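You operate a simulated robot arm through the tools that you are given. There is no shell and no other tool.

The job below is to be done with a simulated robot arm. You get a single attempt, and the scene is never put back.

JOB
Run a basin of water in the thermometer's green band.
Fine: window-side basin, stopper down, the water covers the thermometer, both handles off, the other tap never on; reach in only once it is mixed, and lay the thermometer on the tray.

Only the result counts: the job must be done as asked and must still hold three seconds after the hand-in. Knocking over, shifting, dropping, spilling or breaking anything else fails it. Lids that push on must go on centred and level and be pressed home; caps that screw on are set level and turned clockwise until they are tight.

ROBOT AND FRAMES
A 7-joint arm with a two-finger parallel gripper, fixed in place. Base frame: the origin is at the foot of the arm, x ahead of it, y to its left, z up. Units: mm, degrees, N and s.
Its first joint turns from -166.0 to 166.0 degrees. Payload 4.4 kg.
The tool frame sits at the grasp point between the pads (the TCP): z along the fingers, y along the line on which they close. The tips reach 23 mm beyond it. The gripper opens to 94 mm. The fingers are 38 mm wide and 10 mm thick; the gripper's body (54 by 96 mm) begins 39 mm behind the TCP.
Orientation is that of the tool frame in the base frame, as a unit quaternion [x, y, z, w]. With the fingers straight down and closing along the base's y, the tool's x points along the base's -x, its y along +y and its z along -z.

CONTROLS
- The arm moves only by the tool drive_tool. Its argument "series" is a list of rows, each an object (a shift or turn left out is 0, a gripper value left out holds the last) with "xyz": the shift along the tool's x, y, z in mm, a list of three; "dr": the turn, a rotation vector about the tool's x, y, z in degrees, a list of three; "grip": the opening in per cent of the stroke, from 0 (shut) to 100 (fully open). In form: [{"xyz": [tx, ty, tz], "dr": [ax, ay, az], "grip": grip}, ...]. A call has 1 to 20 rows; each row is the pose to reach, as a shift and turn from the pose commanded when the call began, along the tool's axes at that moment. A row lasts 0.2 s, in which the tool goes at most 50 mm and 8.6 degrees; a call with a longer step from one row to the next is refused whole, and so is a gripper value outside its range. Where a pose cannot be reached the arm comes as near as it can. A force on the tool above 40 N (or 10 N above the force at the start of the call, whichever is more), or a blocked arm, ends the call early, and 0.2 s more pass. The fingers move at their own pace (about 72 mm/s each) and stop on an object; they squeeze with about 36 N. The grip force told is the motor's: it shows also when the fingers shut on nothing. Time passes only in rows, and 0.2 s behind the last, so rows that repeat a pose let the fingers close. It gives the time, the measured TCP pose, the force on the tool (base axes), the opening and the grip force at its end, in the units of the frame above (readings bear some noise), with the torque about the TCP (base axes, N m) and any sound that the robot's microphone picked up.
- Cameras (640 x 400 px; columns grow to the right, rows downward): "scene" is fixed at [49.5, 499.9, 1456.7]; the picture's right is [-0.12, -0.99, 0.00], its down [-0.66, 0.08, -0.74] and it looks along [0.74, -0.09, -0.67] (base axes); focal length 354 px, centre (320, 200). "wrist" rides on the gripper at [86, 16, -74] in the tool frame; the picture's right is [-0.18, 0.98, 0.00], its down [-0.58, -0.11, -0.81] and it looks along [-0.79, -0.15, 0.59] (tool axes); focal length 243 px, centre (320, 200). There is no depth. A picture from a camera that has moved, and an enlarged one, comes with that camera's place and axes in the base frame and with its lens.
- camera(camera): a new picture of that camera. It takes no simulated time.
- close_up(camera, box): a new picture of the part [left, top, right, bottom] of that camera's present view, enlarged. It takes no simulated time.
- hand_in(): hands the job in; it is judged then, once.

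Nothing tells you positions but the pictures and the camera data. Unless the task says otherwise, let go and move clear before handing in.

The tools are called after ">>>" as name(argument=value, ...) on one line, values as JSON. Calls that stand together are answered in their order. drive_tool: Moves the arm, as the interface text tells. Its arguments: {"type":"object","properties":{"series":{"type":"array","items":{"type":"object","properties":{"xyz":{"type":"array","items":{"type":"number"}},"dr":{"type":"array","items":{"type":"number"}},"grip":{"type":"number"}}}}},"required":["series"]} The other tools are called the same way: camera (camera) takes a picture; close_up (camera, box) takes an enlarged picture of a part of a camera's view; hand_in () hands the job in.

At the start:

```text
clock: 0.0
position: [627.5, 525.8, 1101.4]
tool_rot: [0.0, 1.0, -0.001, -0.001]
wrist_force: [0.6, 0.1, 1.0]
wrist_torque: [0.0, 0.02, -0.05]
finger_gap: 93.8
grasp_force: 0.0
```

scene: 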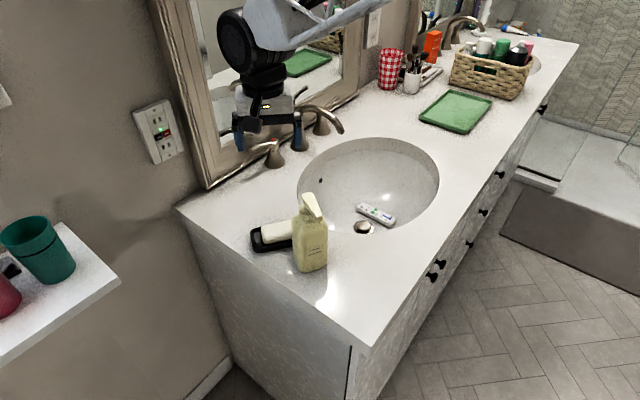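
wrist: 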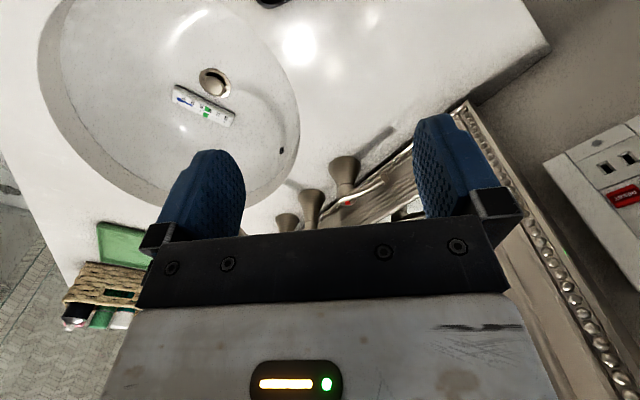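

I see a vanity with a near basin (thermometer and a pop-up stopper in it), three-piece tap with two handles, soap bottle, green tray, and a second basin further along behind a basket. I'll look closer at each before moving.

>>> close_up(camera="scene", box=[220, 80, 460, 280])

>>> close_up(camera="scene", box=[360, 0, 600, 150])

>>> close_up(camera="scene", box=[320, 180, 420, 245])

>>> close_up(camera="wrist", box=[140, 40, 270, 140])

>>> close_up(camera="wrist", box=[230, 100, 480, 260])

```text
2.00 times, centred on (340, 180) of scene
camera zoom: at [49.5, 499.9, 1456.7], right [-0.12, -0.99, 0.0], down [-0.66, 0.08, -0.74], along [0.74, -0.09, -0.67], focal length 708 px, centre (280, 240)
```

zoom: 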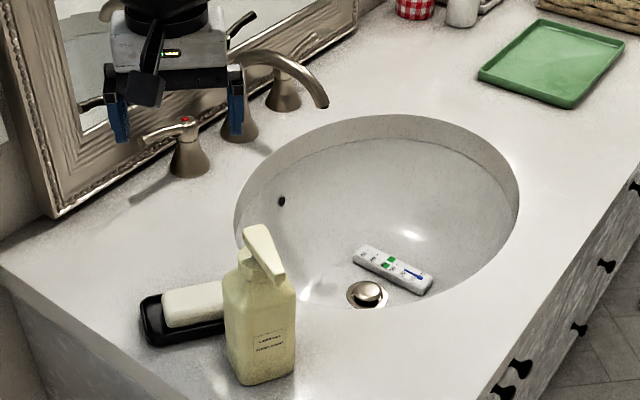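

```text
2.67 times, centred on (480, 75) of scene
camera zoom: at [49.5, 499.9, 1456.7], right [-0.12, -0.99, 0.0], down [-0.66, 0.08, -0.74], along [0.74, -0.09, -0.67], focal length 944 px, centre (-107, 533)
```

zoom: 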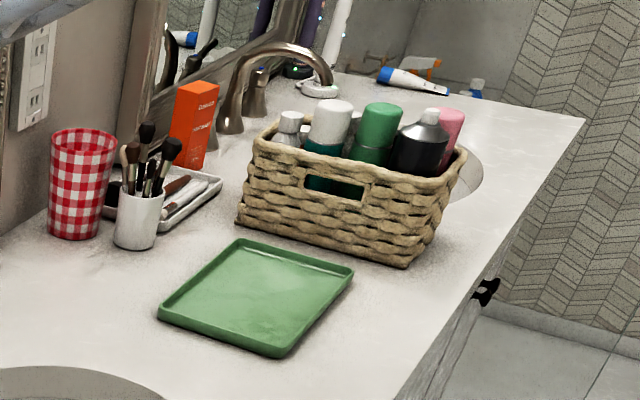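

```text
6.15 times, centred on (370, 212) of scene
camera zoom: at [49.5, 499.9, 1456.7], right [-0.12, -0.99, 0.0], down [-0.66, 0.08, -0.74], along [0.74, -0.09, -0.67], focal length 2178 px, centre (12, 123)
```

zoom: 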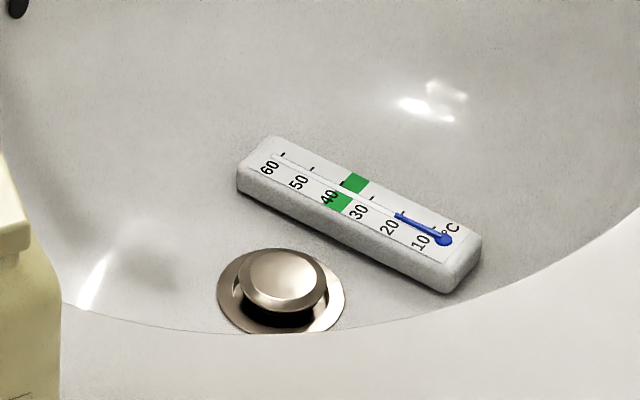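

```text
4.00 times, centred on (205, 90) of wrist
camera zoom: at [540.6, 541.6, 1175.3], right [0.18, 0.98, 0.0], down [0.58, -0.11, 0.81], along [0.79, -0.15, -0.59], focal length 970 px, centre (780, 640)
```

zoom: 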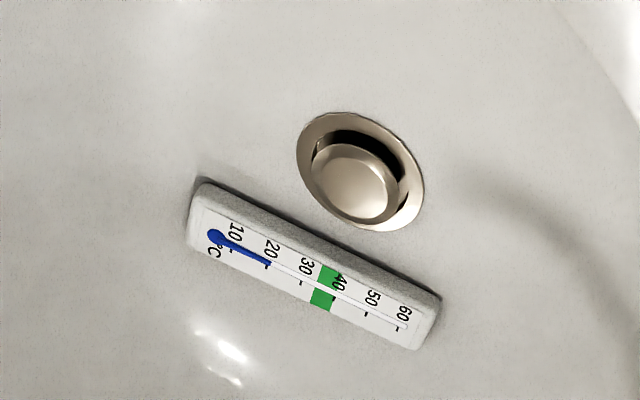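

```text
2.50 times, centred on (355, 180) of wrist
camera zoom: at [540.6, 541.6, 1175.3], right [0.18, 0.98, 0.0], down [0.58, -0.11, 0.81], along [0.79, -0.15, -0.59], focal length 606 px, centre (232, 250)
```

zoom: 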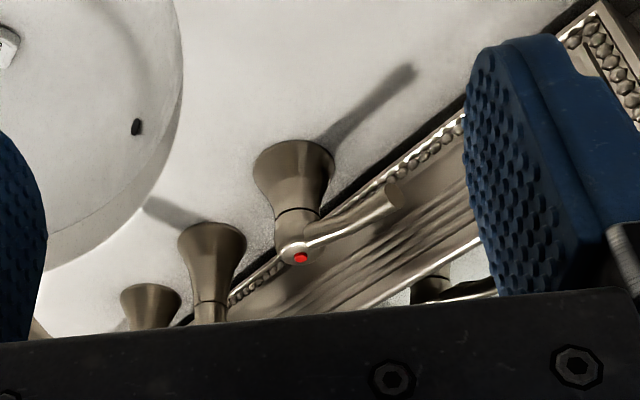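

I place the drain at about (755, 283, 690) and the hot handle's red dot at about (854, 526, 952). I'll pull the arm back toward the robot to clear the view and look around for the window.

>>> drive_tool(series=[{"xyz": [22, -28, -12]}, {"xyz": [44, -56, -25]}, {"xyz": [66, -85, -37]}, {"xyz": [88, -113, -50]}, {"xyz": [110, -141, -62]}, {"xyz": [132, -170, -75]}, {"xyz": [155, -198, -87]}, {"xyz": [177, -226, -100]}])

>>> camera(camera="scene")

>>> camera(camera="wrist")

```text
clock: 1.8
position: [450.0, 298.3, 1200.8]
tool_rot: [-0.001, 1.0, -0.001, -0.001]
wrist_force: [0.4, 0.4, -0.1]
wrist_torque: [-0.01, -0.01, 0.01]
finger_gap: 94.1
grasp_force: 0.1
```

```text
taken
```

scene: 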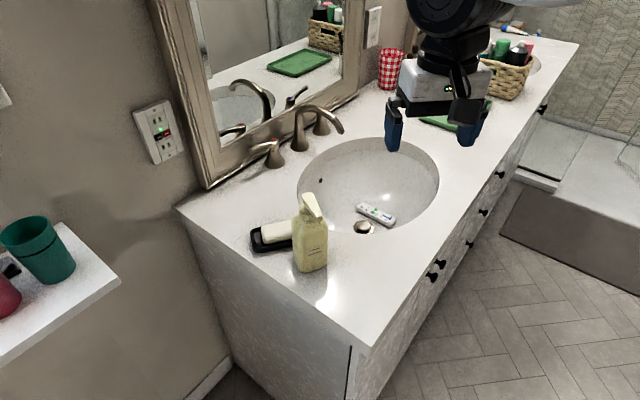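

```text
taken
camera wrist: at [363.8, 315.3, 1275.0], right [0.18, 0.98, 0.0], down [0.58, -0.11, 0.81], along [0.79, -0.15, -0.59], focal length 243 px, centre (320, 200)
```

wrist: 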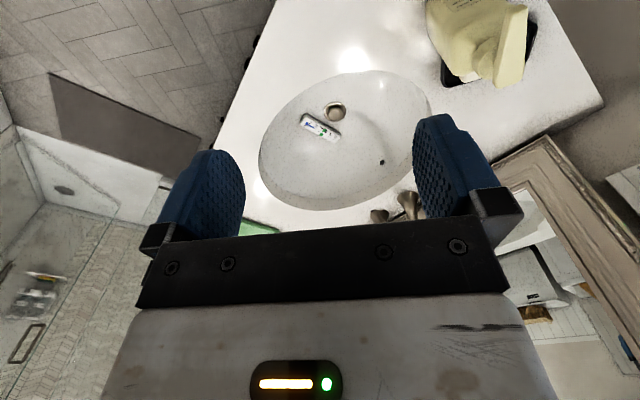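

The tap is now clear of the gripper. I'll look closely at the handles and then at what the mirror shows.

>>> close_up(camera="scene", box=[230, 80, 370, 168])

>>> close_up(camera="scene", box=[190, 0, 390, 125])

>>> close_up(camera="scene", box=[240, 180, 360, 280])

>>> close_up(camera="scene", box=[130, 80, 200, 180])

>>> close_up(camera="scene", box=[0, 200, 130, 340])

>>> close_up(camera="wrist", box=[480, 180, 640, 360])

```text
4.55 times, centred on (300, 124) of scene
camera zoom: at [49.5, 499.9, 1456.7], right [-0.12, -0.99, 0.0], down [-0.66, 0.08, -0.74], along [0.74, -0.09, -0.67], focal length 1608 px, centre (411, 546)
```

zoom: 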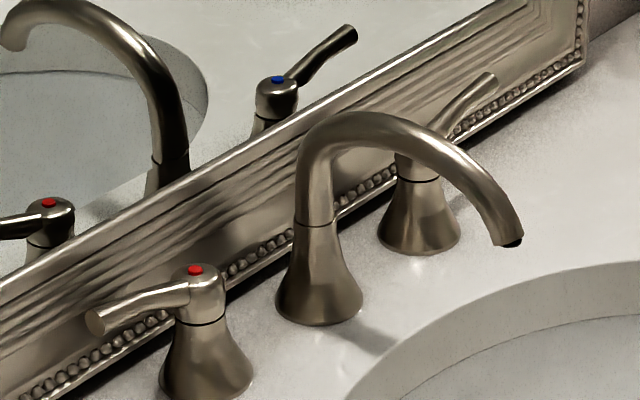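

```text
3.20 times, centred on (290, 62) of scene
camera zoom: at [49.5, 499.9, 1456.7], right [-0.12, -0.99, 0.0], down [-0.66, 0.08, -0.74], along [0.74, -0.09, -0.67], focal length 1132 px, centre (416, 640)
```

zoom: 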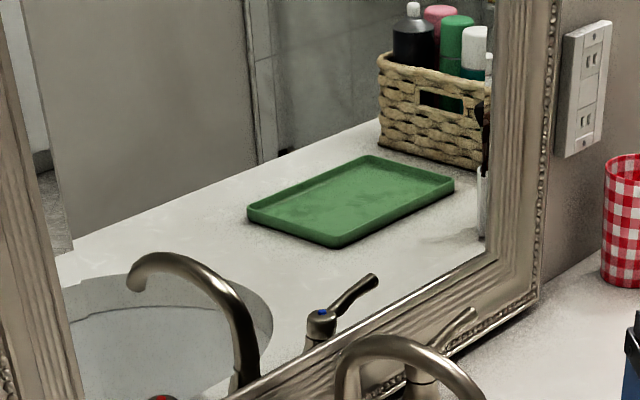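

```text
4.00 times, centred on (300, 230) of scene
camera zoom: at [49.5, 499.9, 1456.7], right [-0.12, -0.99, 0.0], down [-0.66, 0.08, -0.74], along [0.74, -0.09, -0.67], focal length 1416 px, centre (400, 80)
```

zoom: 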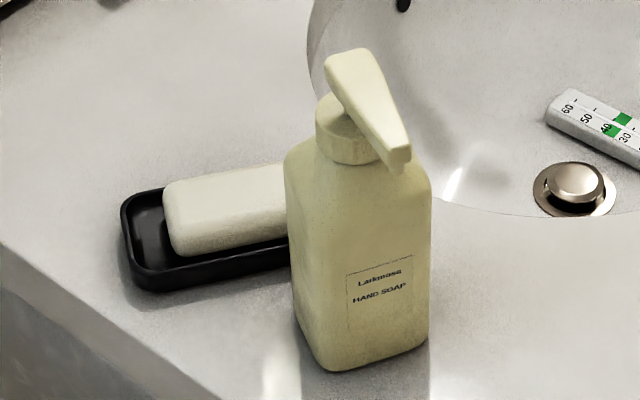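

```text
4.00 times, centred on (165, 130) of scene
camera zoom: at [49.5, 499.9, 1456.7], right [-0.12, -0.99, 0.0], down [-0.66, 0.08, -0.74], along [0.74, -0.09, -0.67], focal length 1416 px, centre (940, 480)
```

zoom: 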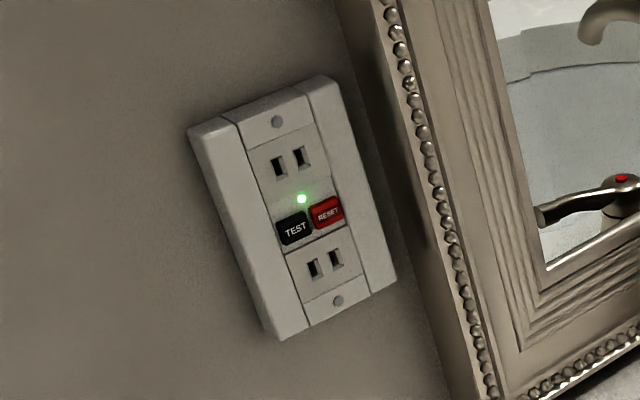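

```text
2.86 times, centred on (65, 270) of scene
camera zoom: at [49.5, 499.9, 1456.7], right [-0.12, -0.99, 0.0], down [-0.66, 0.08, -0.74], along [0.74, -0.09, -0.67], focal length 1011 px, centre (1049, 0)
```

zoom: 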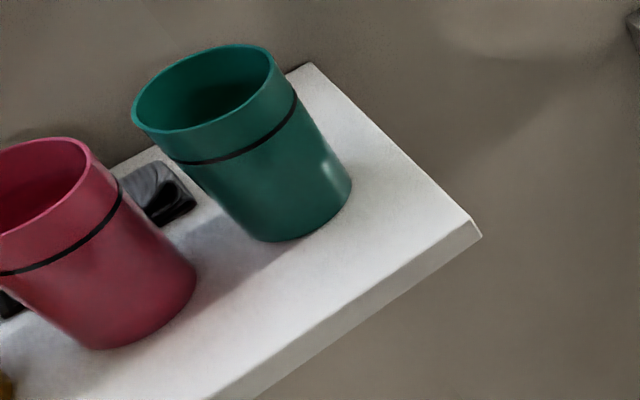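

```text
2.22 times, centred on (560, 270) of wrist
camera zoom: at [363.8, 315.3, 1275.0], right [0.18, 0.98, 0.0], down [0.58, -0.11, 0.81], along [0.79, -0.15, -0.59], focal length 539 px, centre (-213, 44)
```

zoom: 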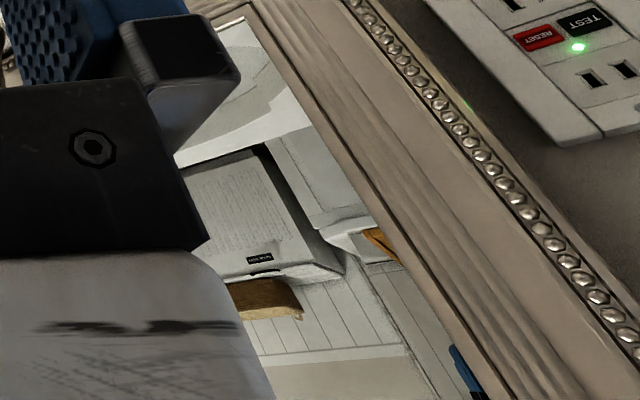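

Both levers point outward (off), hot marked red on the near side and cold marked blue on the far side. I still need to find the window, so I'll turn the wrist camera around.

>>> drive_tool(series=[{"dr": [0, 0, 8.5]}, {"dr": [0, 0, 17]}, {"dr": [0, 0, 25.5]}, {"dr": [0, 0, 34]}, {"dr": [0, 0, 42.5]}, {"dr": [0, 0, 51]}, {"dr": [0, 0, 59.5]}, {"dr": [0, 0, 68]}])

>>> camera(camera="wrist")

```text
clock: 3.6
position: [450.4, 298.7, 1201.5]
tool_rot: [0.561, 0.828, -0.001, -0.001]
wrist_force: [0.9, 0.1, 0.1]
wrist_torque: [-0.03, 0.02, 0.0]
finger_gap: 93.9
grasp_force: 0.1
```

```text
taken
camera wrist: at [433.1, 385.6, 1275.4], right [0.98, 0.2, 0.0], down [0.12, -0.58, 0.81], along [0.16, -0.79, -0.59], focal length 243 px, centre (320, 200)
```

wrist: 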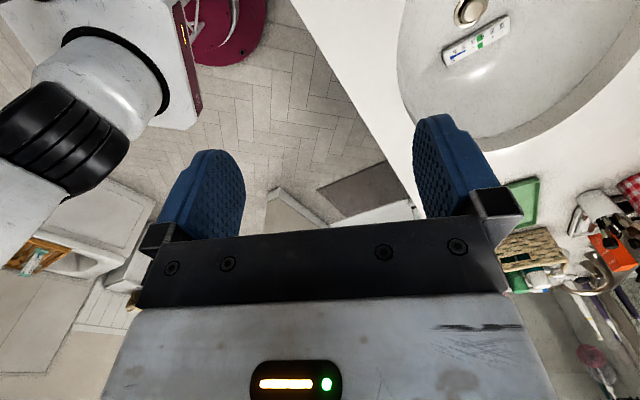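

Looking toward −y I see the shower/bath side but no window. I'll turn the other way toward +y.

>>> drive_tool(series=[{"dr": [0, 0, -8.5]}, {"dr": [0, 0, -17]}, {"dr": [0, 0, -25.5]}, {"dr": [0, 0, -34]}, {"dr": [0, 0, -42.5]}, {"dr": [0, 0, -51]}, {"dr": [0, 0, -59.5]}, {"dr": [0, 0, -68]}, {"dr": [0, 0, -76.5]}, {"dr": [0, 0, -85]}, {"dr": [0, 0, -93.5]}, {"dr": [0, 0, -102]}, {"dr": [0, 0, -110.5]}, {"dr": [0, 0, -119]}, {"dr": [0, 0, -127.5]}, {"dr": [0, 0, -136]}])

>>> camera(camera="wrist")

```text
clock: 7.0
position: [449.4, 298.2, 1200.8]
tool_rot: [-0.56, 0.828, 0.0, 0.0]
wrist_force: [0.1, -0.3, -0.5]
wrist_torque: [0.02, -0.01, 0.01]
finger_gap: 94.2
grasp_force: 0.0
```

```text
taken
camera wrist: at [402.9, 225.0, 1275.3], right [-0.84, 0.54, 0.0], down [0.32, 0.5, 0.81], along [0.43, 0.68, -0.59], focal length 243 px, centre (320, 200)
```

wrist: 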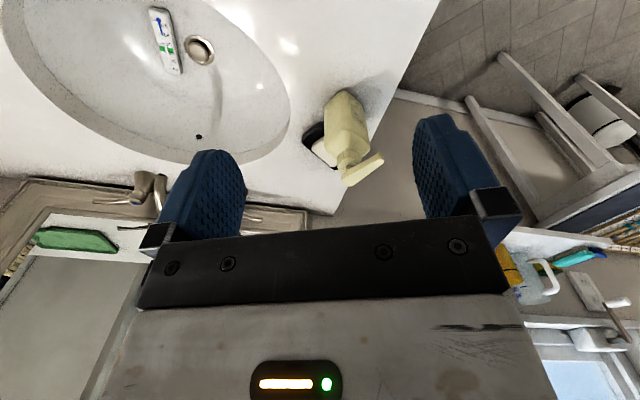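

There's something window-like toward +y (bottom right, with a light blue pane and a latch). I'll zoom and turn a bit more to confirm.

>>> close_up(camera="wrist", box=[490, 220, 640, 400])

>>> drive_tool(series=[{"dr": [0, -8, 0]}, {"dr": [0, -16, 0]}, {"dr": [0, -24, 0]}, {"dr": [0, -32, 0]}])

>>> camera(camera="wrist")

```text
2.22 times, centred on (565, 310) of wrist
camera zoom: at [402.9, 225.0, 1275.3], right [-0.84, 0.54, 0.0], down [0.32, 0.5, 0.81], along [0.43, 0.68, -0.59], focal length 539 px, centre (-224, -44)
```

zoom: 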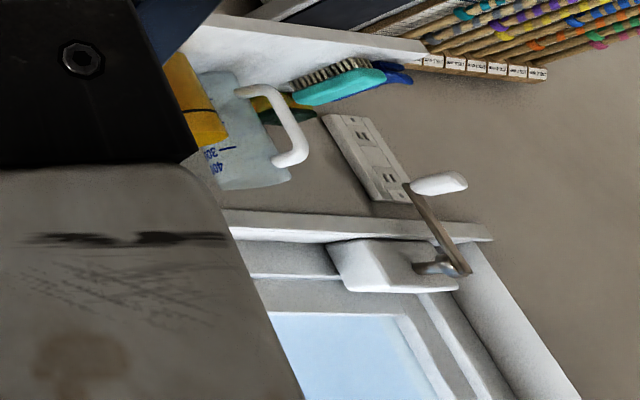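

```text
clock: 8.0
position: [448.9, 300.1, 1201.8]
tool_rot: [-0.537, 0.797, 0.154, 0.229]
wrist_force: [-0.2, 0.6, -1.3]
wrist_torque: [0.01, 0.03, 0.02]
finger_gap: 94.2
grasp_force: 0.1
```

```text
taken
camera wrist: at [392.9, 200.7, 1218.1], right [-0.85, 0.51, 0.1], down [0.12, 0.02, 0.99], along [0.51, 0.86, -0.08], focal length 243 px, centre (320, 200)
```

wrist: 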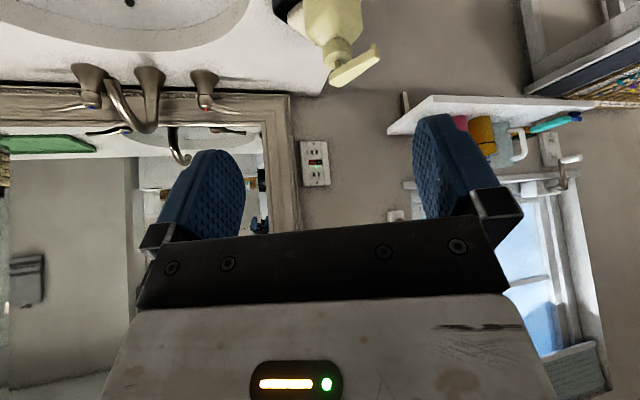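

The window is on the +y wall at the near end of the vanity, so the near basin (with the thermometer in it) is the window-side one. Next I'll triangulate the tap from this angle.

>>> close_up(camera="wrist", box=[30, 50, 270, 170])

>>> close_up(camera="scene", box=[380, 60, 540, 160])

```text
2.67 times, centred on (150, 110) of wrist
camera zoom: at [392.9, 200.7, 1218.1], right [-0.85, 0.51, 0.1], down [0.12, 0.02, 0.99], along [0.51, 0.86, -0.08], focal length 647 px, centre (773, 440)
```

zoom: 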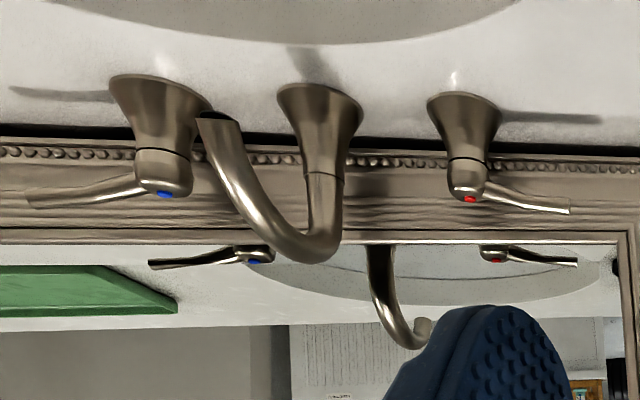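

```text
4.00 times, centred on (460, 110) of scene
camera zoom: at [49.5, 499.9, 1456.7], right [-0.12, -0.99, 0.0], down [-0.66, 0.08, -0.74], along [0.74, -0.09, -0.67], focal length 1416 px, centre (-240, 560)
```

zoom: 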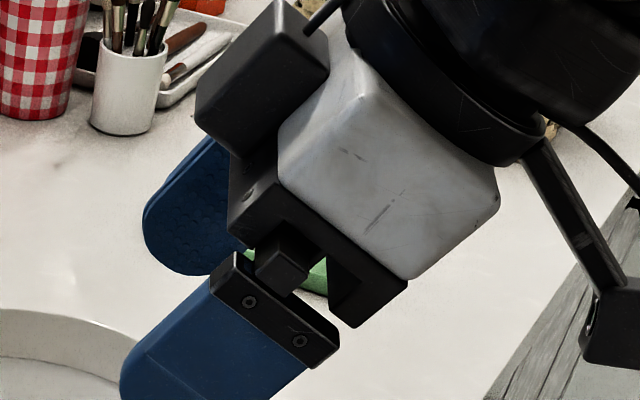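

I now have the tap at 45° to my base axes: hot axis (854,527), cold axis (1002,381), outlet (824,351,978), levers pointing straight outward along the wall. First comes the stopper, so I'll square the tool with the vanity and move above the drain.

>>> drive_tool(series=[{"dr": [0, 8, 0]}, {"dr": [0, 16, 0]}, {"dr": [0, 24, 0]}, {"dr": [0, 32, 0]}])

>>> drive_tool(series=[{"dr": [0, 0, 8]}, {"dr": [0, 0, 16]}, {"dr": [0, 0, 23]}])

```text
clock: 9.0
position: [449.4, 299.9, 1200.7]
tool_rot: [-0.56, 0.828, 0.0, 0.0]
wrist_force: [-0.7, -0.6, -0.7]
wrist_torque: [0.04, 0.0, -0.02]
finger_gap: 93.9
grasp_force: 0.0
```

```text
clock: 9.8
position: [449.6, 299.8, 1201.7]
tool_rot: [-0.382, 0.924, 0.0, 0.0]
wrist_force: [0.4, -0.9, -0.3]
wrist_torque: [0.0, -0.02, -0.02]
finger_gap: 94.2
grasp_force: 0.0
```

The tool is squared to the vanity. I'll move above the drain with the fingers closed and look down at the stopper.

>>> drive_tool(series=[{"xyz": [-25, -28, 27], "grip": 0}, {"xyz": [-51, -57, 55], "grip": 0}, {"xyz": [-76, -85, 83], "grip": 0}, {"xyz": [-102, -114, 110], "grip": 0}, {"xyz": [-127, -142, 138], "grip": 0}, {"xyz": [-153, -171, 166], "grip": 0}, {"xyz": [-178, -199, 193], "grip": 0}, {"xyz": [-203.6, -227.7, 221], "grip": 0}])

>>> camera(camera="wrist")

>>> camera(camera="scene")

```text
clock: 11.6
position: [754.3, 282.5, 981.4]
tool_rot: [-0.383, 0.924, 0.001, 0.001]
wrist_force: [0.8, 0.1, 0.4]
wrist_torque: [-0.01, 0.02, 0.01]
finger_gap: 0.1
grasp_force: 36.2
```

```text
taken
camera wrist: at [681.8, 233.4, 1054.4], right [-0.57, 0.82, 0.0], down [0.49, 0.33, 0.81], along [0.67, 0.46, -0.59], focal length 243 px, centre (320, 200)
```

wrist: 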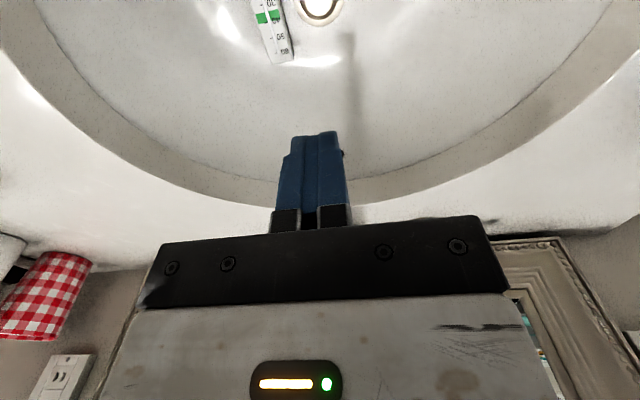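

```text
taken
```

scene: 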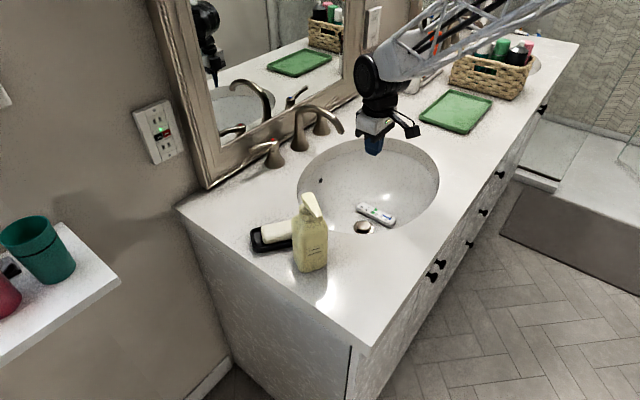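

The scene view shows the gripper above the basin. I'll zoom on the stopper in the wrist view to refine its position before descending.

>>> close_up(camera="wrist", box=[240, 0, 400, 100])

>>> close_up(camera="scene", box=[340, 190, 420, 240])

```text
4.00 times, centred on (320, 50) of wrist
camera zoom: at [681.8, 233.4, 1054.4], right [-0.57, 0.82, 0.0], down [0.49, 0.33, 0.81], along [0.67, 0.46, -0.59], focal length 970 px, centre (320, 800)
```

zoom: 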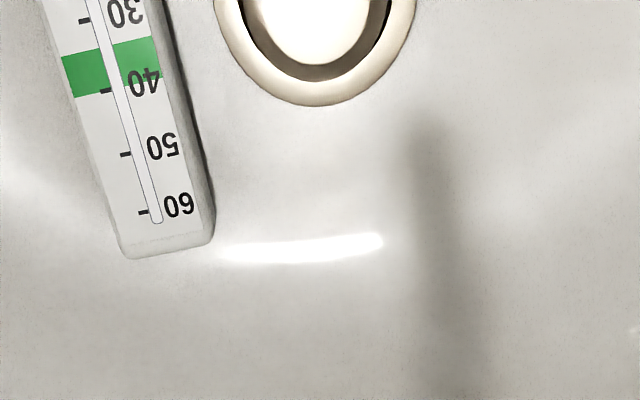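

```text
8.00 times, centred on (380, 215) of scene
camera zoom: at [49.5, 499.9, 1456.7], right [-0.12, -0.99, 0.0], down [-0.66, 0.08, -0.74], along [0.74, -0.09, -0.67], focal length 2831 px, centre (-160, 80)
```

zoom: 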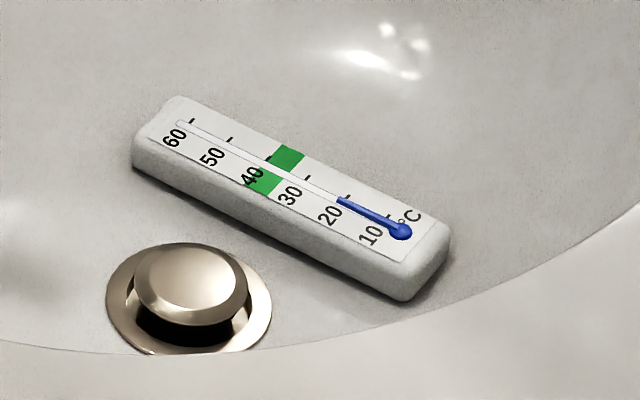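

The green band reads about 34–40 °C and the thermometer now shows about 20. I estimate the drain at (761, 286, 685); I'll descend partway and check alignment.

>>> drive_tool(series=[{"xyz": [-1.5, -0.5, 45], "grip": 0}, {"xyz": [-3, -1, 90], "grip": 0}, {"xyz": [-4.5, -2, 135], "grip": 0}, {"xyz": [-6, -2.3, 181], "grip": 0}])

>>> camera(camera="wrist")

>>> close_up(camera="scene", box=[280, 110, 460, 260])

```text
clock: 12.6
position: [760.2, 285.9, 799.0]
tool_rot: [-0.382, 0.924, 0.001, 0.001]
wrist_force: [0.2, -0.2, 0.0]
wrist_torque: [0.03, 0.03, 0.0]
finger_gap: 0.2
grasp_force: 35.8
```

```text
taken
camera wrist: at [688.7, 235.6, 873.3], right [-0.57, 0.82, 0.0], down [0.49, 0.33, 0.81], along [0.67, 0.46, -0.59], focal length 243 px, centre (320, 200)
```

wrist: 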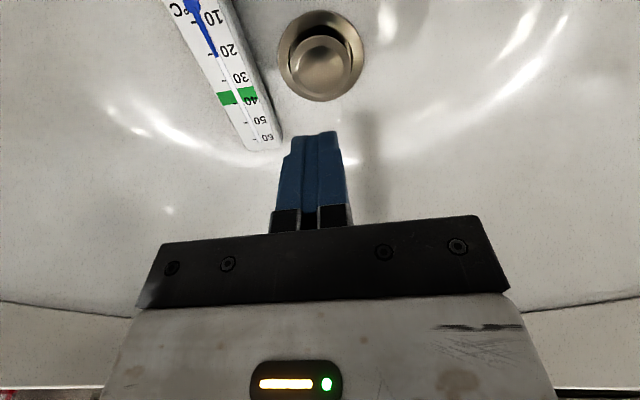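

```text
2.67 times, centred on (370, 185) of scene
camera zoom: at [49.5, 499.9, 1456.7], right [-0.12, -0.99, 0.0], down [-0.66, 0.08, -0.74], along [0.74, -0.09, -0.67], focal length 944 px, centre (187, 240)
```

zoom: 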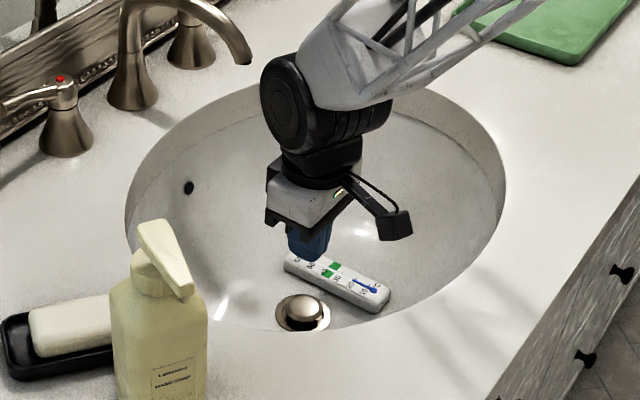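

Combining the views, I settle on the drain at about (754.5, 283, 691), so I'll shift slightly and go lower to verify before pressing.

>>> drive_tool(series=[{"xyz": [6, 0, 20], "grip": 0}, {"xyz": [6, 0, 45], "grip": 0}])

>>> camera(camera="wrist")

>>> close_up(camera="scene", box=[320, 160, 420, 240])

```text
clock: 13.2
position: [756.7, 279.7, 753.3]
tool_rot: [-0.382, 0.924, 0.0, 0.0]
wrist_force: [-0.2, 0.2, -0.2]
wrist_torque: [-0.02, -0.03, 0.0]
finger_gap: 0.0
grasp_force: 35.6
```

```text
taken
camera wrist: at [684.9, 231.1, 828.3], right [-0.57, 0.82, 0.0], down [0.49, 0.33, 0.81], along [0.67, 0.46, -0.59], focal length 243 px, centre (320, 200)
```

wrist: 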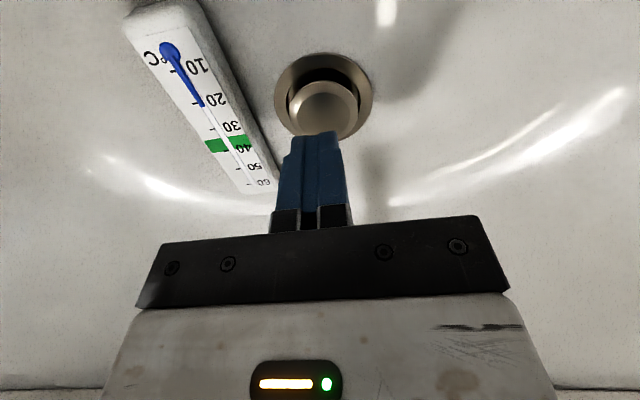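

```text
5.00 times, centred on (370, 200) of scene
camera zoom: at [49.5, 499.9, 1456.7], right [-0.12, -0.99, 0.0], down [-0.66, 0.08, -0.74], along [0.74, -0.09, -0.67], focal length 1769 px, centre (70, 200)
```

zoom: 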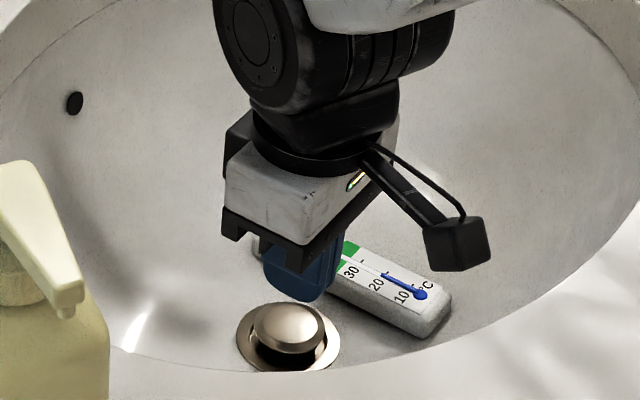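

The fingertips are nearly over the cap, needing about 4–5 mm of correction. I'll shift and press down gently, watching force and sound.

>>> drive_tool(series=[{"xyz": [4, 3, 10], "grip": 0}, {"xyz": [4, 3, 20], "grip": 0}, {"xyz": [4, 3, 24], "grip": 0}, {"xyz": [4, 3, 28], "grip": 0}])

>>> camera(camera="wrist")

>>> close_up(camera="scene", box=[320, 160, 420, 240])

```text
clock: 14.2
position: [752.9, 280.5, 727.5]
tool_rot: [-0.384, 0.924, 0.0, 0.0]
wrist_force: [-0.2, -0.1, 1.1]
wrist_torque: [0.01, 0.0, 0.0]
finger_gap: 0.0
grasp_force: 36.3
```

```text
taken
camera wrist: at [679.9, 230.3, 800.0], right [-0.57, 0.82, 0.0], down [0.49, 0.33, 0.81], along [0.67, 0.46, -0.59], focal length 243 px, centre (320, 200)
```

wrist: 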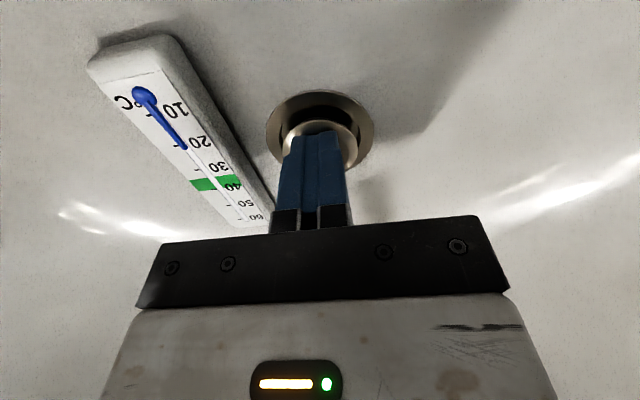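

```text
5.00 times, centred on (370, 200) of scene
camera zoom: at [49.5, 499.9, 1456.7], right [-0.12, -0.99, 0.0], down [-0.66, 0.08, -0.74], along [0.74, -0.09, -0.67], focal length 1769 px, centre (70, 200)
```

zoom: 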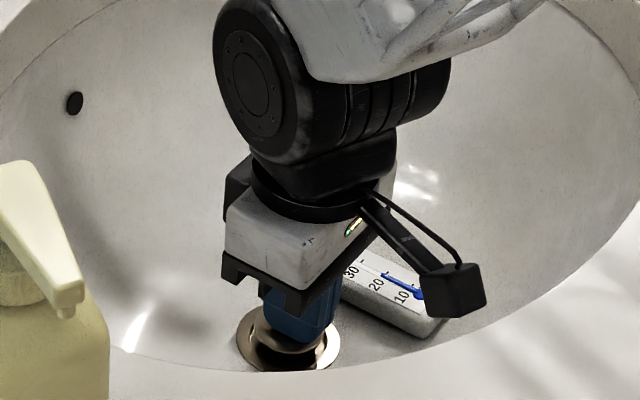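

The fingertips sit on the cap. I'll press down in small steps.

>>> drive_tool(series=[{"xyz": [0, 0, 3], "grip": 0}, {"xyz": [0, 0, 6], "grip": 0}, {"xyz": [0, 0, 9], "grip": 0}, {"xyz": [0, 0, 12], "grip": 0}, {"xyz": [0, 0, 15], "grip": 0}, {"xyz": [0, 0, 18], "grip": 0}])

>>> close_up(camera="wrist", box=[220, 60, 420, 220])

```text
clock: 15.3
position: [753.4, 281.9, 717.7]
tool_rot: [-0.383, 0.924, 0.0, 0.002]
wrist_force: [-6.2, -3.4, 18.1]
wrist_torque: [-0.18, 0.24, 0.01]
finger_gap: 0.1
grasp_force: 36.5
stopped in row 5: the force on the tool passed its limit at 46 N (the readings are from after the stop); the commanded pose is now the measured one
```

```text
2.50 times, centred on (320, 140) of wrist
camera zoom: at [680.5, 230.6, 790.6], right [-0.57, 0.82, 0.0], down [0.49, 0.33, 0.81], along [0.67, 0.46, -0.59], focal length 606 px, centre (320, 350)
```

zoom: 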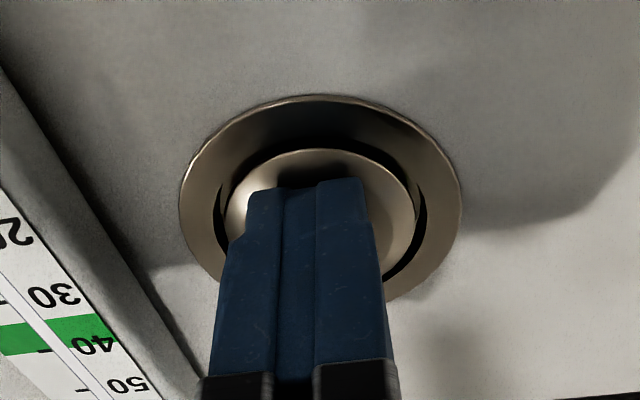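

The cap went down about 8–10 mm and then resisted. I'll back off and see whether it stays down.

>>> drive_tool(series=[{"xyz": [0, 0, -10], "grip": 0}, {"xyz": [0, 0, -40], "grip": 0}, {"xyz": [0, 0, -80], "grip": 0}])

>>> close_up(camera="wrist", box=[220, 0, 420, 160])

>>> close_up(camera="scene", box=[330, 185, 410, 240])

```text
clock: 16.1
position: [751.7, 280.8, 795.7]
tool_rot: [-0.382, 0.924, 0.0, 0.001]
wrist_force: [0.0, 0.7, -0.4]
wrist_torque: [0.03, -0.01, 0.01]
finger_gap: 0.4
grasp_force: 35.6
```

```text
2.50 times, centred on (320, 80) of wrist
camera zoom: at [680.0, 231.0, 869.5], right [-0.57, 0.82, 0.0], down [0.49, 0.33, 0.81], along [0.67, 0.46, -0.59], focal length 606 px, centre (320, 500)
```

zoom: 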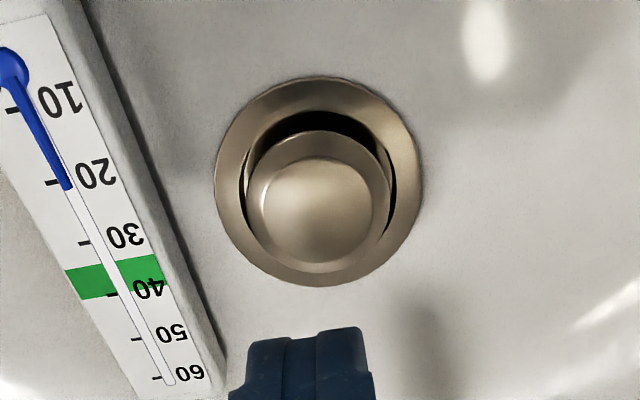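

```text
7.27 times, centred on (370, 212) of scene
camera zoom: at [49.5, 499.9, 1456.7], right [-0.12, -0.99, 0.0], down [-0.66, 0.08, -0.74], along [0.74, -0.09, -0.67], focal length 2574 px, centre (-44, 109)
```

zoom: 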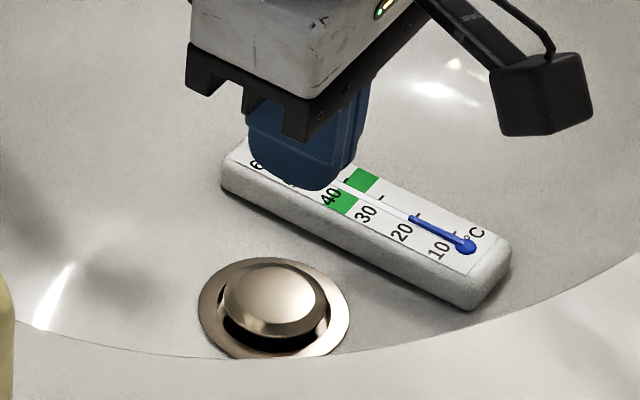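

The stopper sprang back up, so it did not latch. I'll press again more slowly and centred, so the force limit doesn't trip early.

>>> drive_tool(series=[{"xyz": [-2, 0, 35], "grip": 0}, {"xyz": [-2, 0, 62], "grip": 0}, {"xyz": [-2, 0, 68], "grip": 0}, {"xyz": [-2, 0, 70], "grip": 0}, {"xyz": [-2, 0, 71], "grip": 0}, {"xyz": [-2, 0, 72], "grip": 0}, {"xyz": [-2, 0, 73], "grip": 0}, {"xyz": [-2, 0, 74], "grip": 0}, {"xyz": [-2, 0, 75], "grip": 0}])

```text
clock: 18.1
position: [754.9, 282.9, 720.7]
tool_rot: [-0.382, 0.924, 0.0, 0.001]
wrist_force: [-2.2, -1.8, 4.9]
wrist_torque: [-0.11, 0.06, 0.03]
finger_gap: 0.2
grasp_force: 36.2
```

>>> drive_tool(series=[{"xyz": [0, 0, 1], "grip": 0}, {"xyz": [0, 0, 2], "grip": 0}, {"xyz": [0, 0, 3], "grip": 0}])

>>> close_up(camera="wrist", box=[220, 60, 420, 220])

```text
clock: 18.9
position: [753.7, 282.8, 718.7]
tool_rot: [-0.382, 0.924, 0.0, 0.0]
wrist_force: [-0.8, -0.4, 8.4]
wrist_torque: [-0.07, 0.06, 0.05]
finger_gap: 0.1
grasp_force: 36.3
```

```text
2.50 times, centred on (320, 140) of wrist
camera zoom: at [681.7, 232.2, 792.1], right [-0.57, 0.82, 0.0], down [0.49, 0.33, 0.81], along [0.67, 0.46, -0.59], focal length 606 px, centre (320, 350)
```

zoom: 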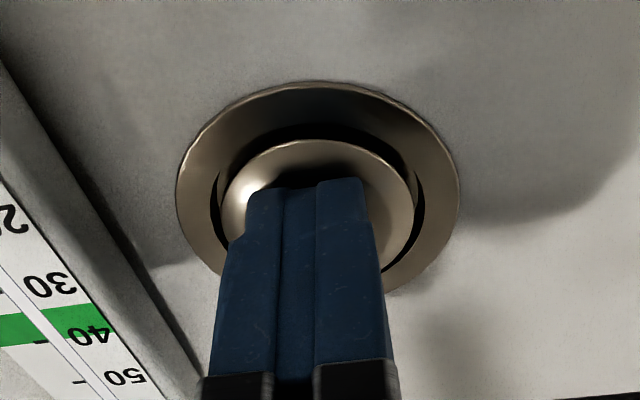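

The spring is taking load gradually (8 N). I'll keep pressing a few more millimetres.

>>> drive_tool(series=[{"xyz": [0, 0, 1], "grip": 0}, {"xyz": [0, 0, 2], "grip": 0}, {"xyz": [0, 0, 2], "grip": 0}, {"xyz": [0, 0, 3], "grip": 0}, {"xyz": [0, 0, 3], "grip": 0}])

>>> close_up(camera="wrist", box=[220, 60, 420, 220])

```text
clock: 20.1
position: [753.9, 282.5, 717.0]
tool_rot: [-0.383, 0.924, 0.0, 0.003]
wrist_force: [-8.9, -5.2, 38.2]
wrist_torque: [-0.18, 0.27, -0.01]
finger_gap: 0.0
grasp_force: 36.2
```

```text
2.50 times, centred on (320, 140) of wrist
camera zoom: at [681.7, 232.2, 789.9], right [-0.57, 0.82, 0.0], down [0.49, 0.33, 0.81], along [0.67, 0.46, -0.59], focal length 606 px, centre (320, 350)
```

zoom: 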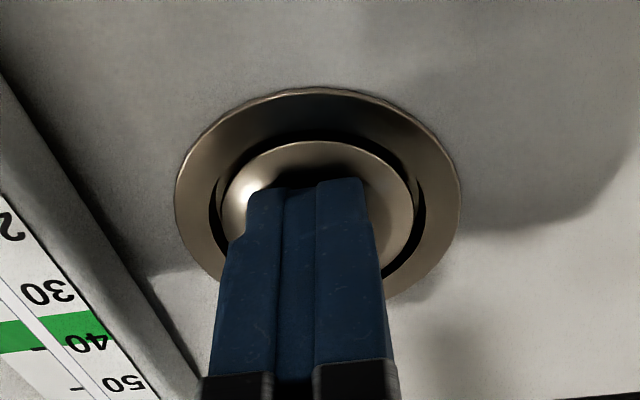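

It has bottomed out at 38 N. I'll release slowly and check again.

>>> drive_tool(series=[{"xyz": [0, 0, -2], "grip": 0}, {"xyz": [0, 0, -4], "grip": 0}, {"xyz": [0, 0, -8], "grip": 0}, {"xyz": [0, 0, -30], "grip": 0}, {"xyz": [0, 0, -78], "grip": 0}])

>>> close_up(camera="wrist", box=[220, 0, 420, 160])

>>> close_up(camera="scene", box=[330, 185, 410, 240])

```text
clock: 21.3
position: [753.5, 281.6, 792.2]
tool_rot: [-0.383, 0.924, 0.0, 0.0]
wrist_force: [-0.1, 0.5, 0.1]
wrist_torque: [0.0, -0.03, -0.01]
finger_gap: 0.0
grasp_force: 35.9
```

```text
2.50 times, centred on (320, 80) of wrist
camera zoom: at [680.9, 231.4, 865.9], right [-0.57, 0.82, 0.0], down [0.49, 0.33, 0.81], along [0.67, 0.46, -0.59], focal length 606 px, centre (320, 500)
```

zoom: 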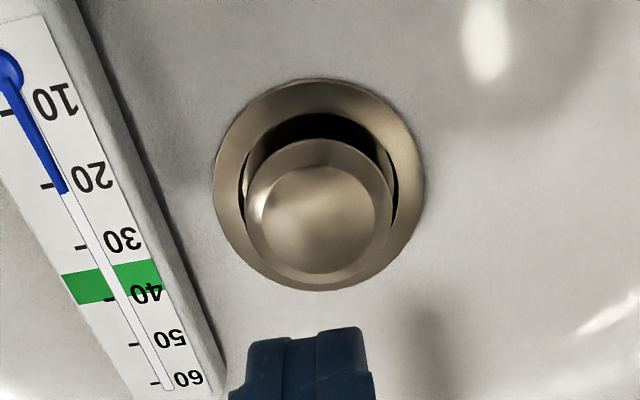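

```text
7.27 times, centred on (370, 212) of scene
camera zoom: at [49.5, 499.9, 1456.7], right [-0.12, -0.99, 0.0], down [-0.66, 0.08, -0.74], along [0.74, -0.09, -0.67], focal length 2574 px, centre (-44, 109)
```

zoom: 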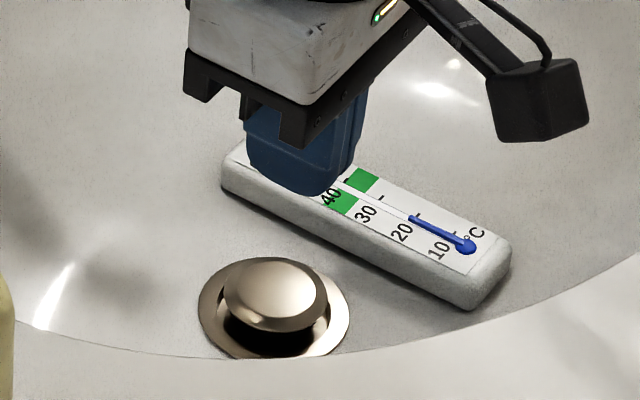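

The two after-press pictures differ slightly in cap height, so this may be a push-push stopper that latched the first time and popped up the second. I'll zoom tightly now for a reference.

>>> close_up(camera="scene", box=[348, 212, 380, 232])

>>> close_up(camera="wrist", box=[270, 20, 370, 120])

```text
16.00 times, centred on (364, 222) of scene
camera zoom: at [49.5, 499.9, 1456.7], right [-0.12, -0.99, 0.0], down [-0.66, 0.08, -0.74], along [0.74, -0.09, -0.67], focal length 5662 px, centre (-384, -152)
```

zoom: 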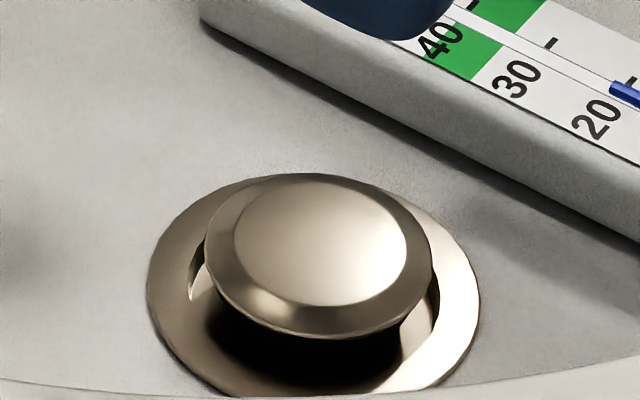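

```text
4.00 times, centred on (320, 70) of wrist
camera zoom: at [680.9, 231.4, 865.9], right [-0.57, 0.82, 0.0], down [0.49, 0.33, 0.81], along [0.67, 0.46, -0.59], focal length 970 px, centre (320, 720)
```

zoom: 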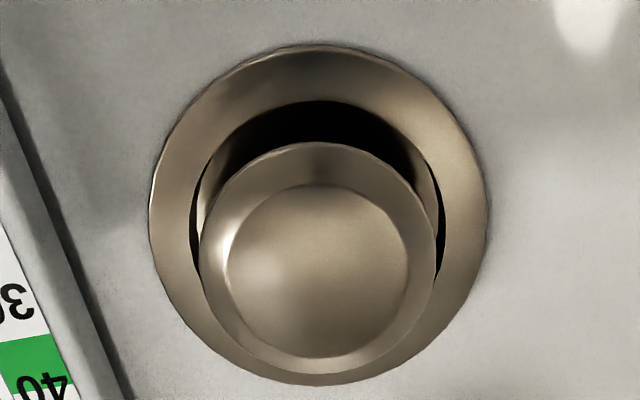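

This is clearly the raised state. I'll press once to the bottom, then release and compare.

>>> drive_tool(series=[{"xyz": [0, 0, 40], "grip": 0}, {"xyz": [0, 0, 64], "grip": 0}, {"xyz": [0, 0, 68], "grip": 0}, {"xyz": [0, 0, 71], "grip": 0}, {"xyz": [0, 0, 73], "grip": 0}, {"xyz": [0, 0, 74], "grip": 0}, {"xyz": [0, 0, 75], "grip": 0}, {"xyz": [0, 0, 76], "grip": 0}, {"xyz": [0, 0, 77], "grip": 0}, {"xyz": [0, 0, 78], "grip": 0}])

>>> drive_tool(series=[{"xyz": [0, 0, -4], "grip": 0}, {"xyz": [0, 0, -12], "grip": 0}, {"xyz": [0, 0, -40], "grip": 0}, {"xyz": [0, 0, -75], "grip": 0}])

>>> close_up(camera="scene", box=[348, 212, 380, 232])

>>> close_up(camera="wrist", box=[270, 20, 370, 120])

```text
clock: 23.5
position: [754.8, 281.9, 717.0]
tool_rot: [-0.382, 0.924, 0.0, 0.002]
wrist_force: [-9.5, -3.9, 16.8]
wrist_torque: [-0.19, 0.3, -0.01]
finger_gap: 0.0
grasp_force: 36.1
stopped in row 10: the force on the tool passed its limit at 43 N (the readings are from after the stop); the commanded pose is now the measured one
```

```text
clock: 24.5
position: [752.4, 281.0, 790.8]
tool_rot: [-0.383, 0.924, 0.0, 0.0]
wrist_force: [-0.3, -0.1, 0.1]
wrist_torque: [0.02, -0.01, 0.0]
finger_gap: 0.0
grasp_force: 36.0
```

```text
16.00 times, centred on (364, 222) of scene
camera zoom: at [49.5, 499.9, 1456.7], right [-0.12, -0.99, 0.0], down [-0.66, 0.08, -0.74], along [0.74, -0.09, -0.67], focal length 5662 px, centre (-384, -152)
```

zoom: 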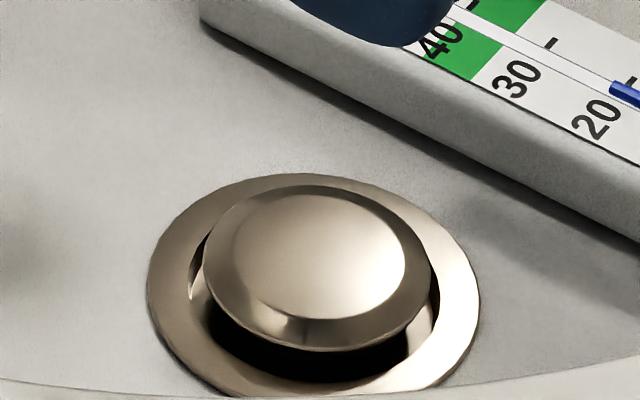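

```text
4.00 times, centred on (320, 70) of wrist
camera zoom: at [680.7, 231.7, 864.4], right [-0.57, 0.82, 0.0], down [0.49, 0.33, 0.81], along [0.67, 0.46, -0.59], focal length 970 px, centre (320, 720)
```

zoom: 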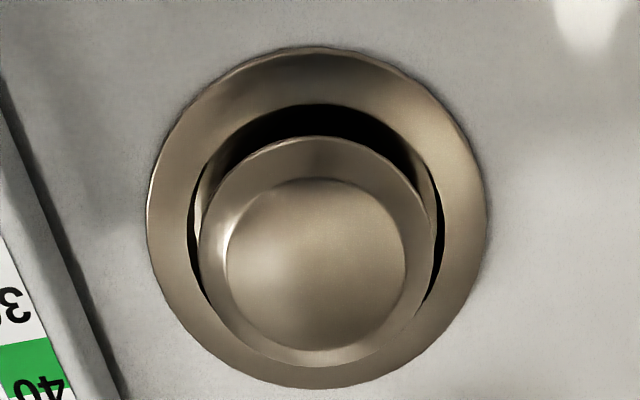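

The cap sits lower than before, but it may still be rising slowly. I'll wait half a second and compare.

>>> drive_tool(series=[{"xyz": [0, 0, 0], "grip": 0}, {"xyz": [0, 0, 0], "grip": 0}, {"xyz": [0, 0, 0], "grip": 0}])

>>> close_up(camera="scene", box=[348, 212, 380, 232])

>>> close_up(camera="scene", box=[250, 90, 360, 170])

```text
clock: 25.3
position: [753.4, 282.7, 790.1]
tool_rot: [-0.383, 0.924, -0.001, 0.001]
wrist_force: [-0.7, -0.3, -0.7]
wrist_torque: [-0.01, 0.03, 0.01]
finger_gap: 0.0
grasp_force: 35.7
```

```text
16.00 times, centred on (364, 222) of scene
camera zoom: at [49.5, 499.9, 1456.7], right [-0.12, -0.99, 0.0], down [-0.66, 0.08, -0.74], along [0.74, -0.09, -0.67], focal length 5662 px, centre (-384, -152)
```

zoom: 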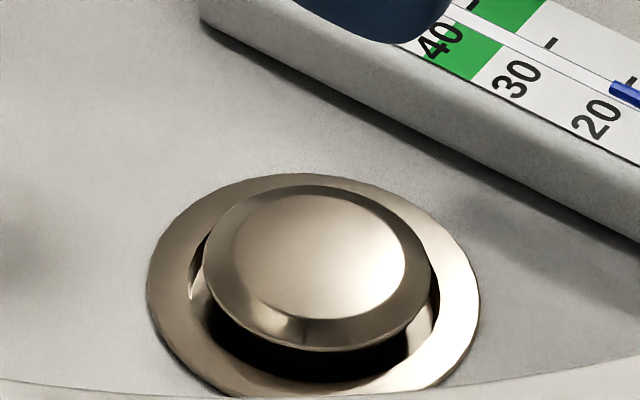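

```text
5.00 times, centred on (305, 130) of scene
camera zoom: at [49.5, 499.9, 1456.7], right [-0.12, -0.99, 0.0], down [-0.66, 0.08, -0.74], along [0.74, -0.09, -0.67], focal length 1769 px, centre (395, 550)
```

zoom: 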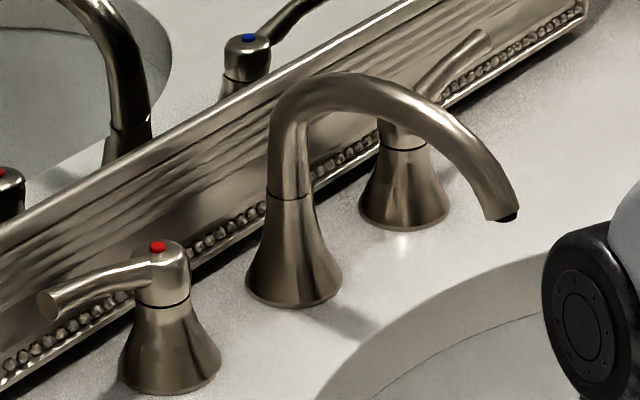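

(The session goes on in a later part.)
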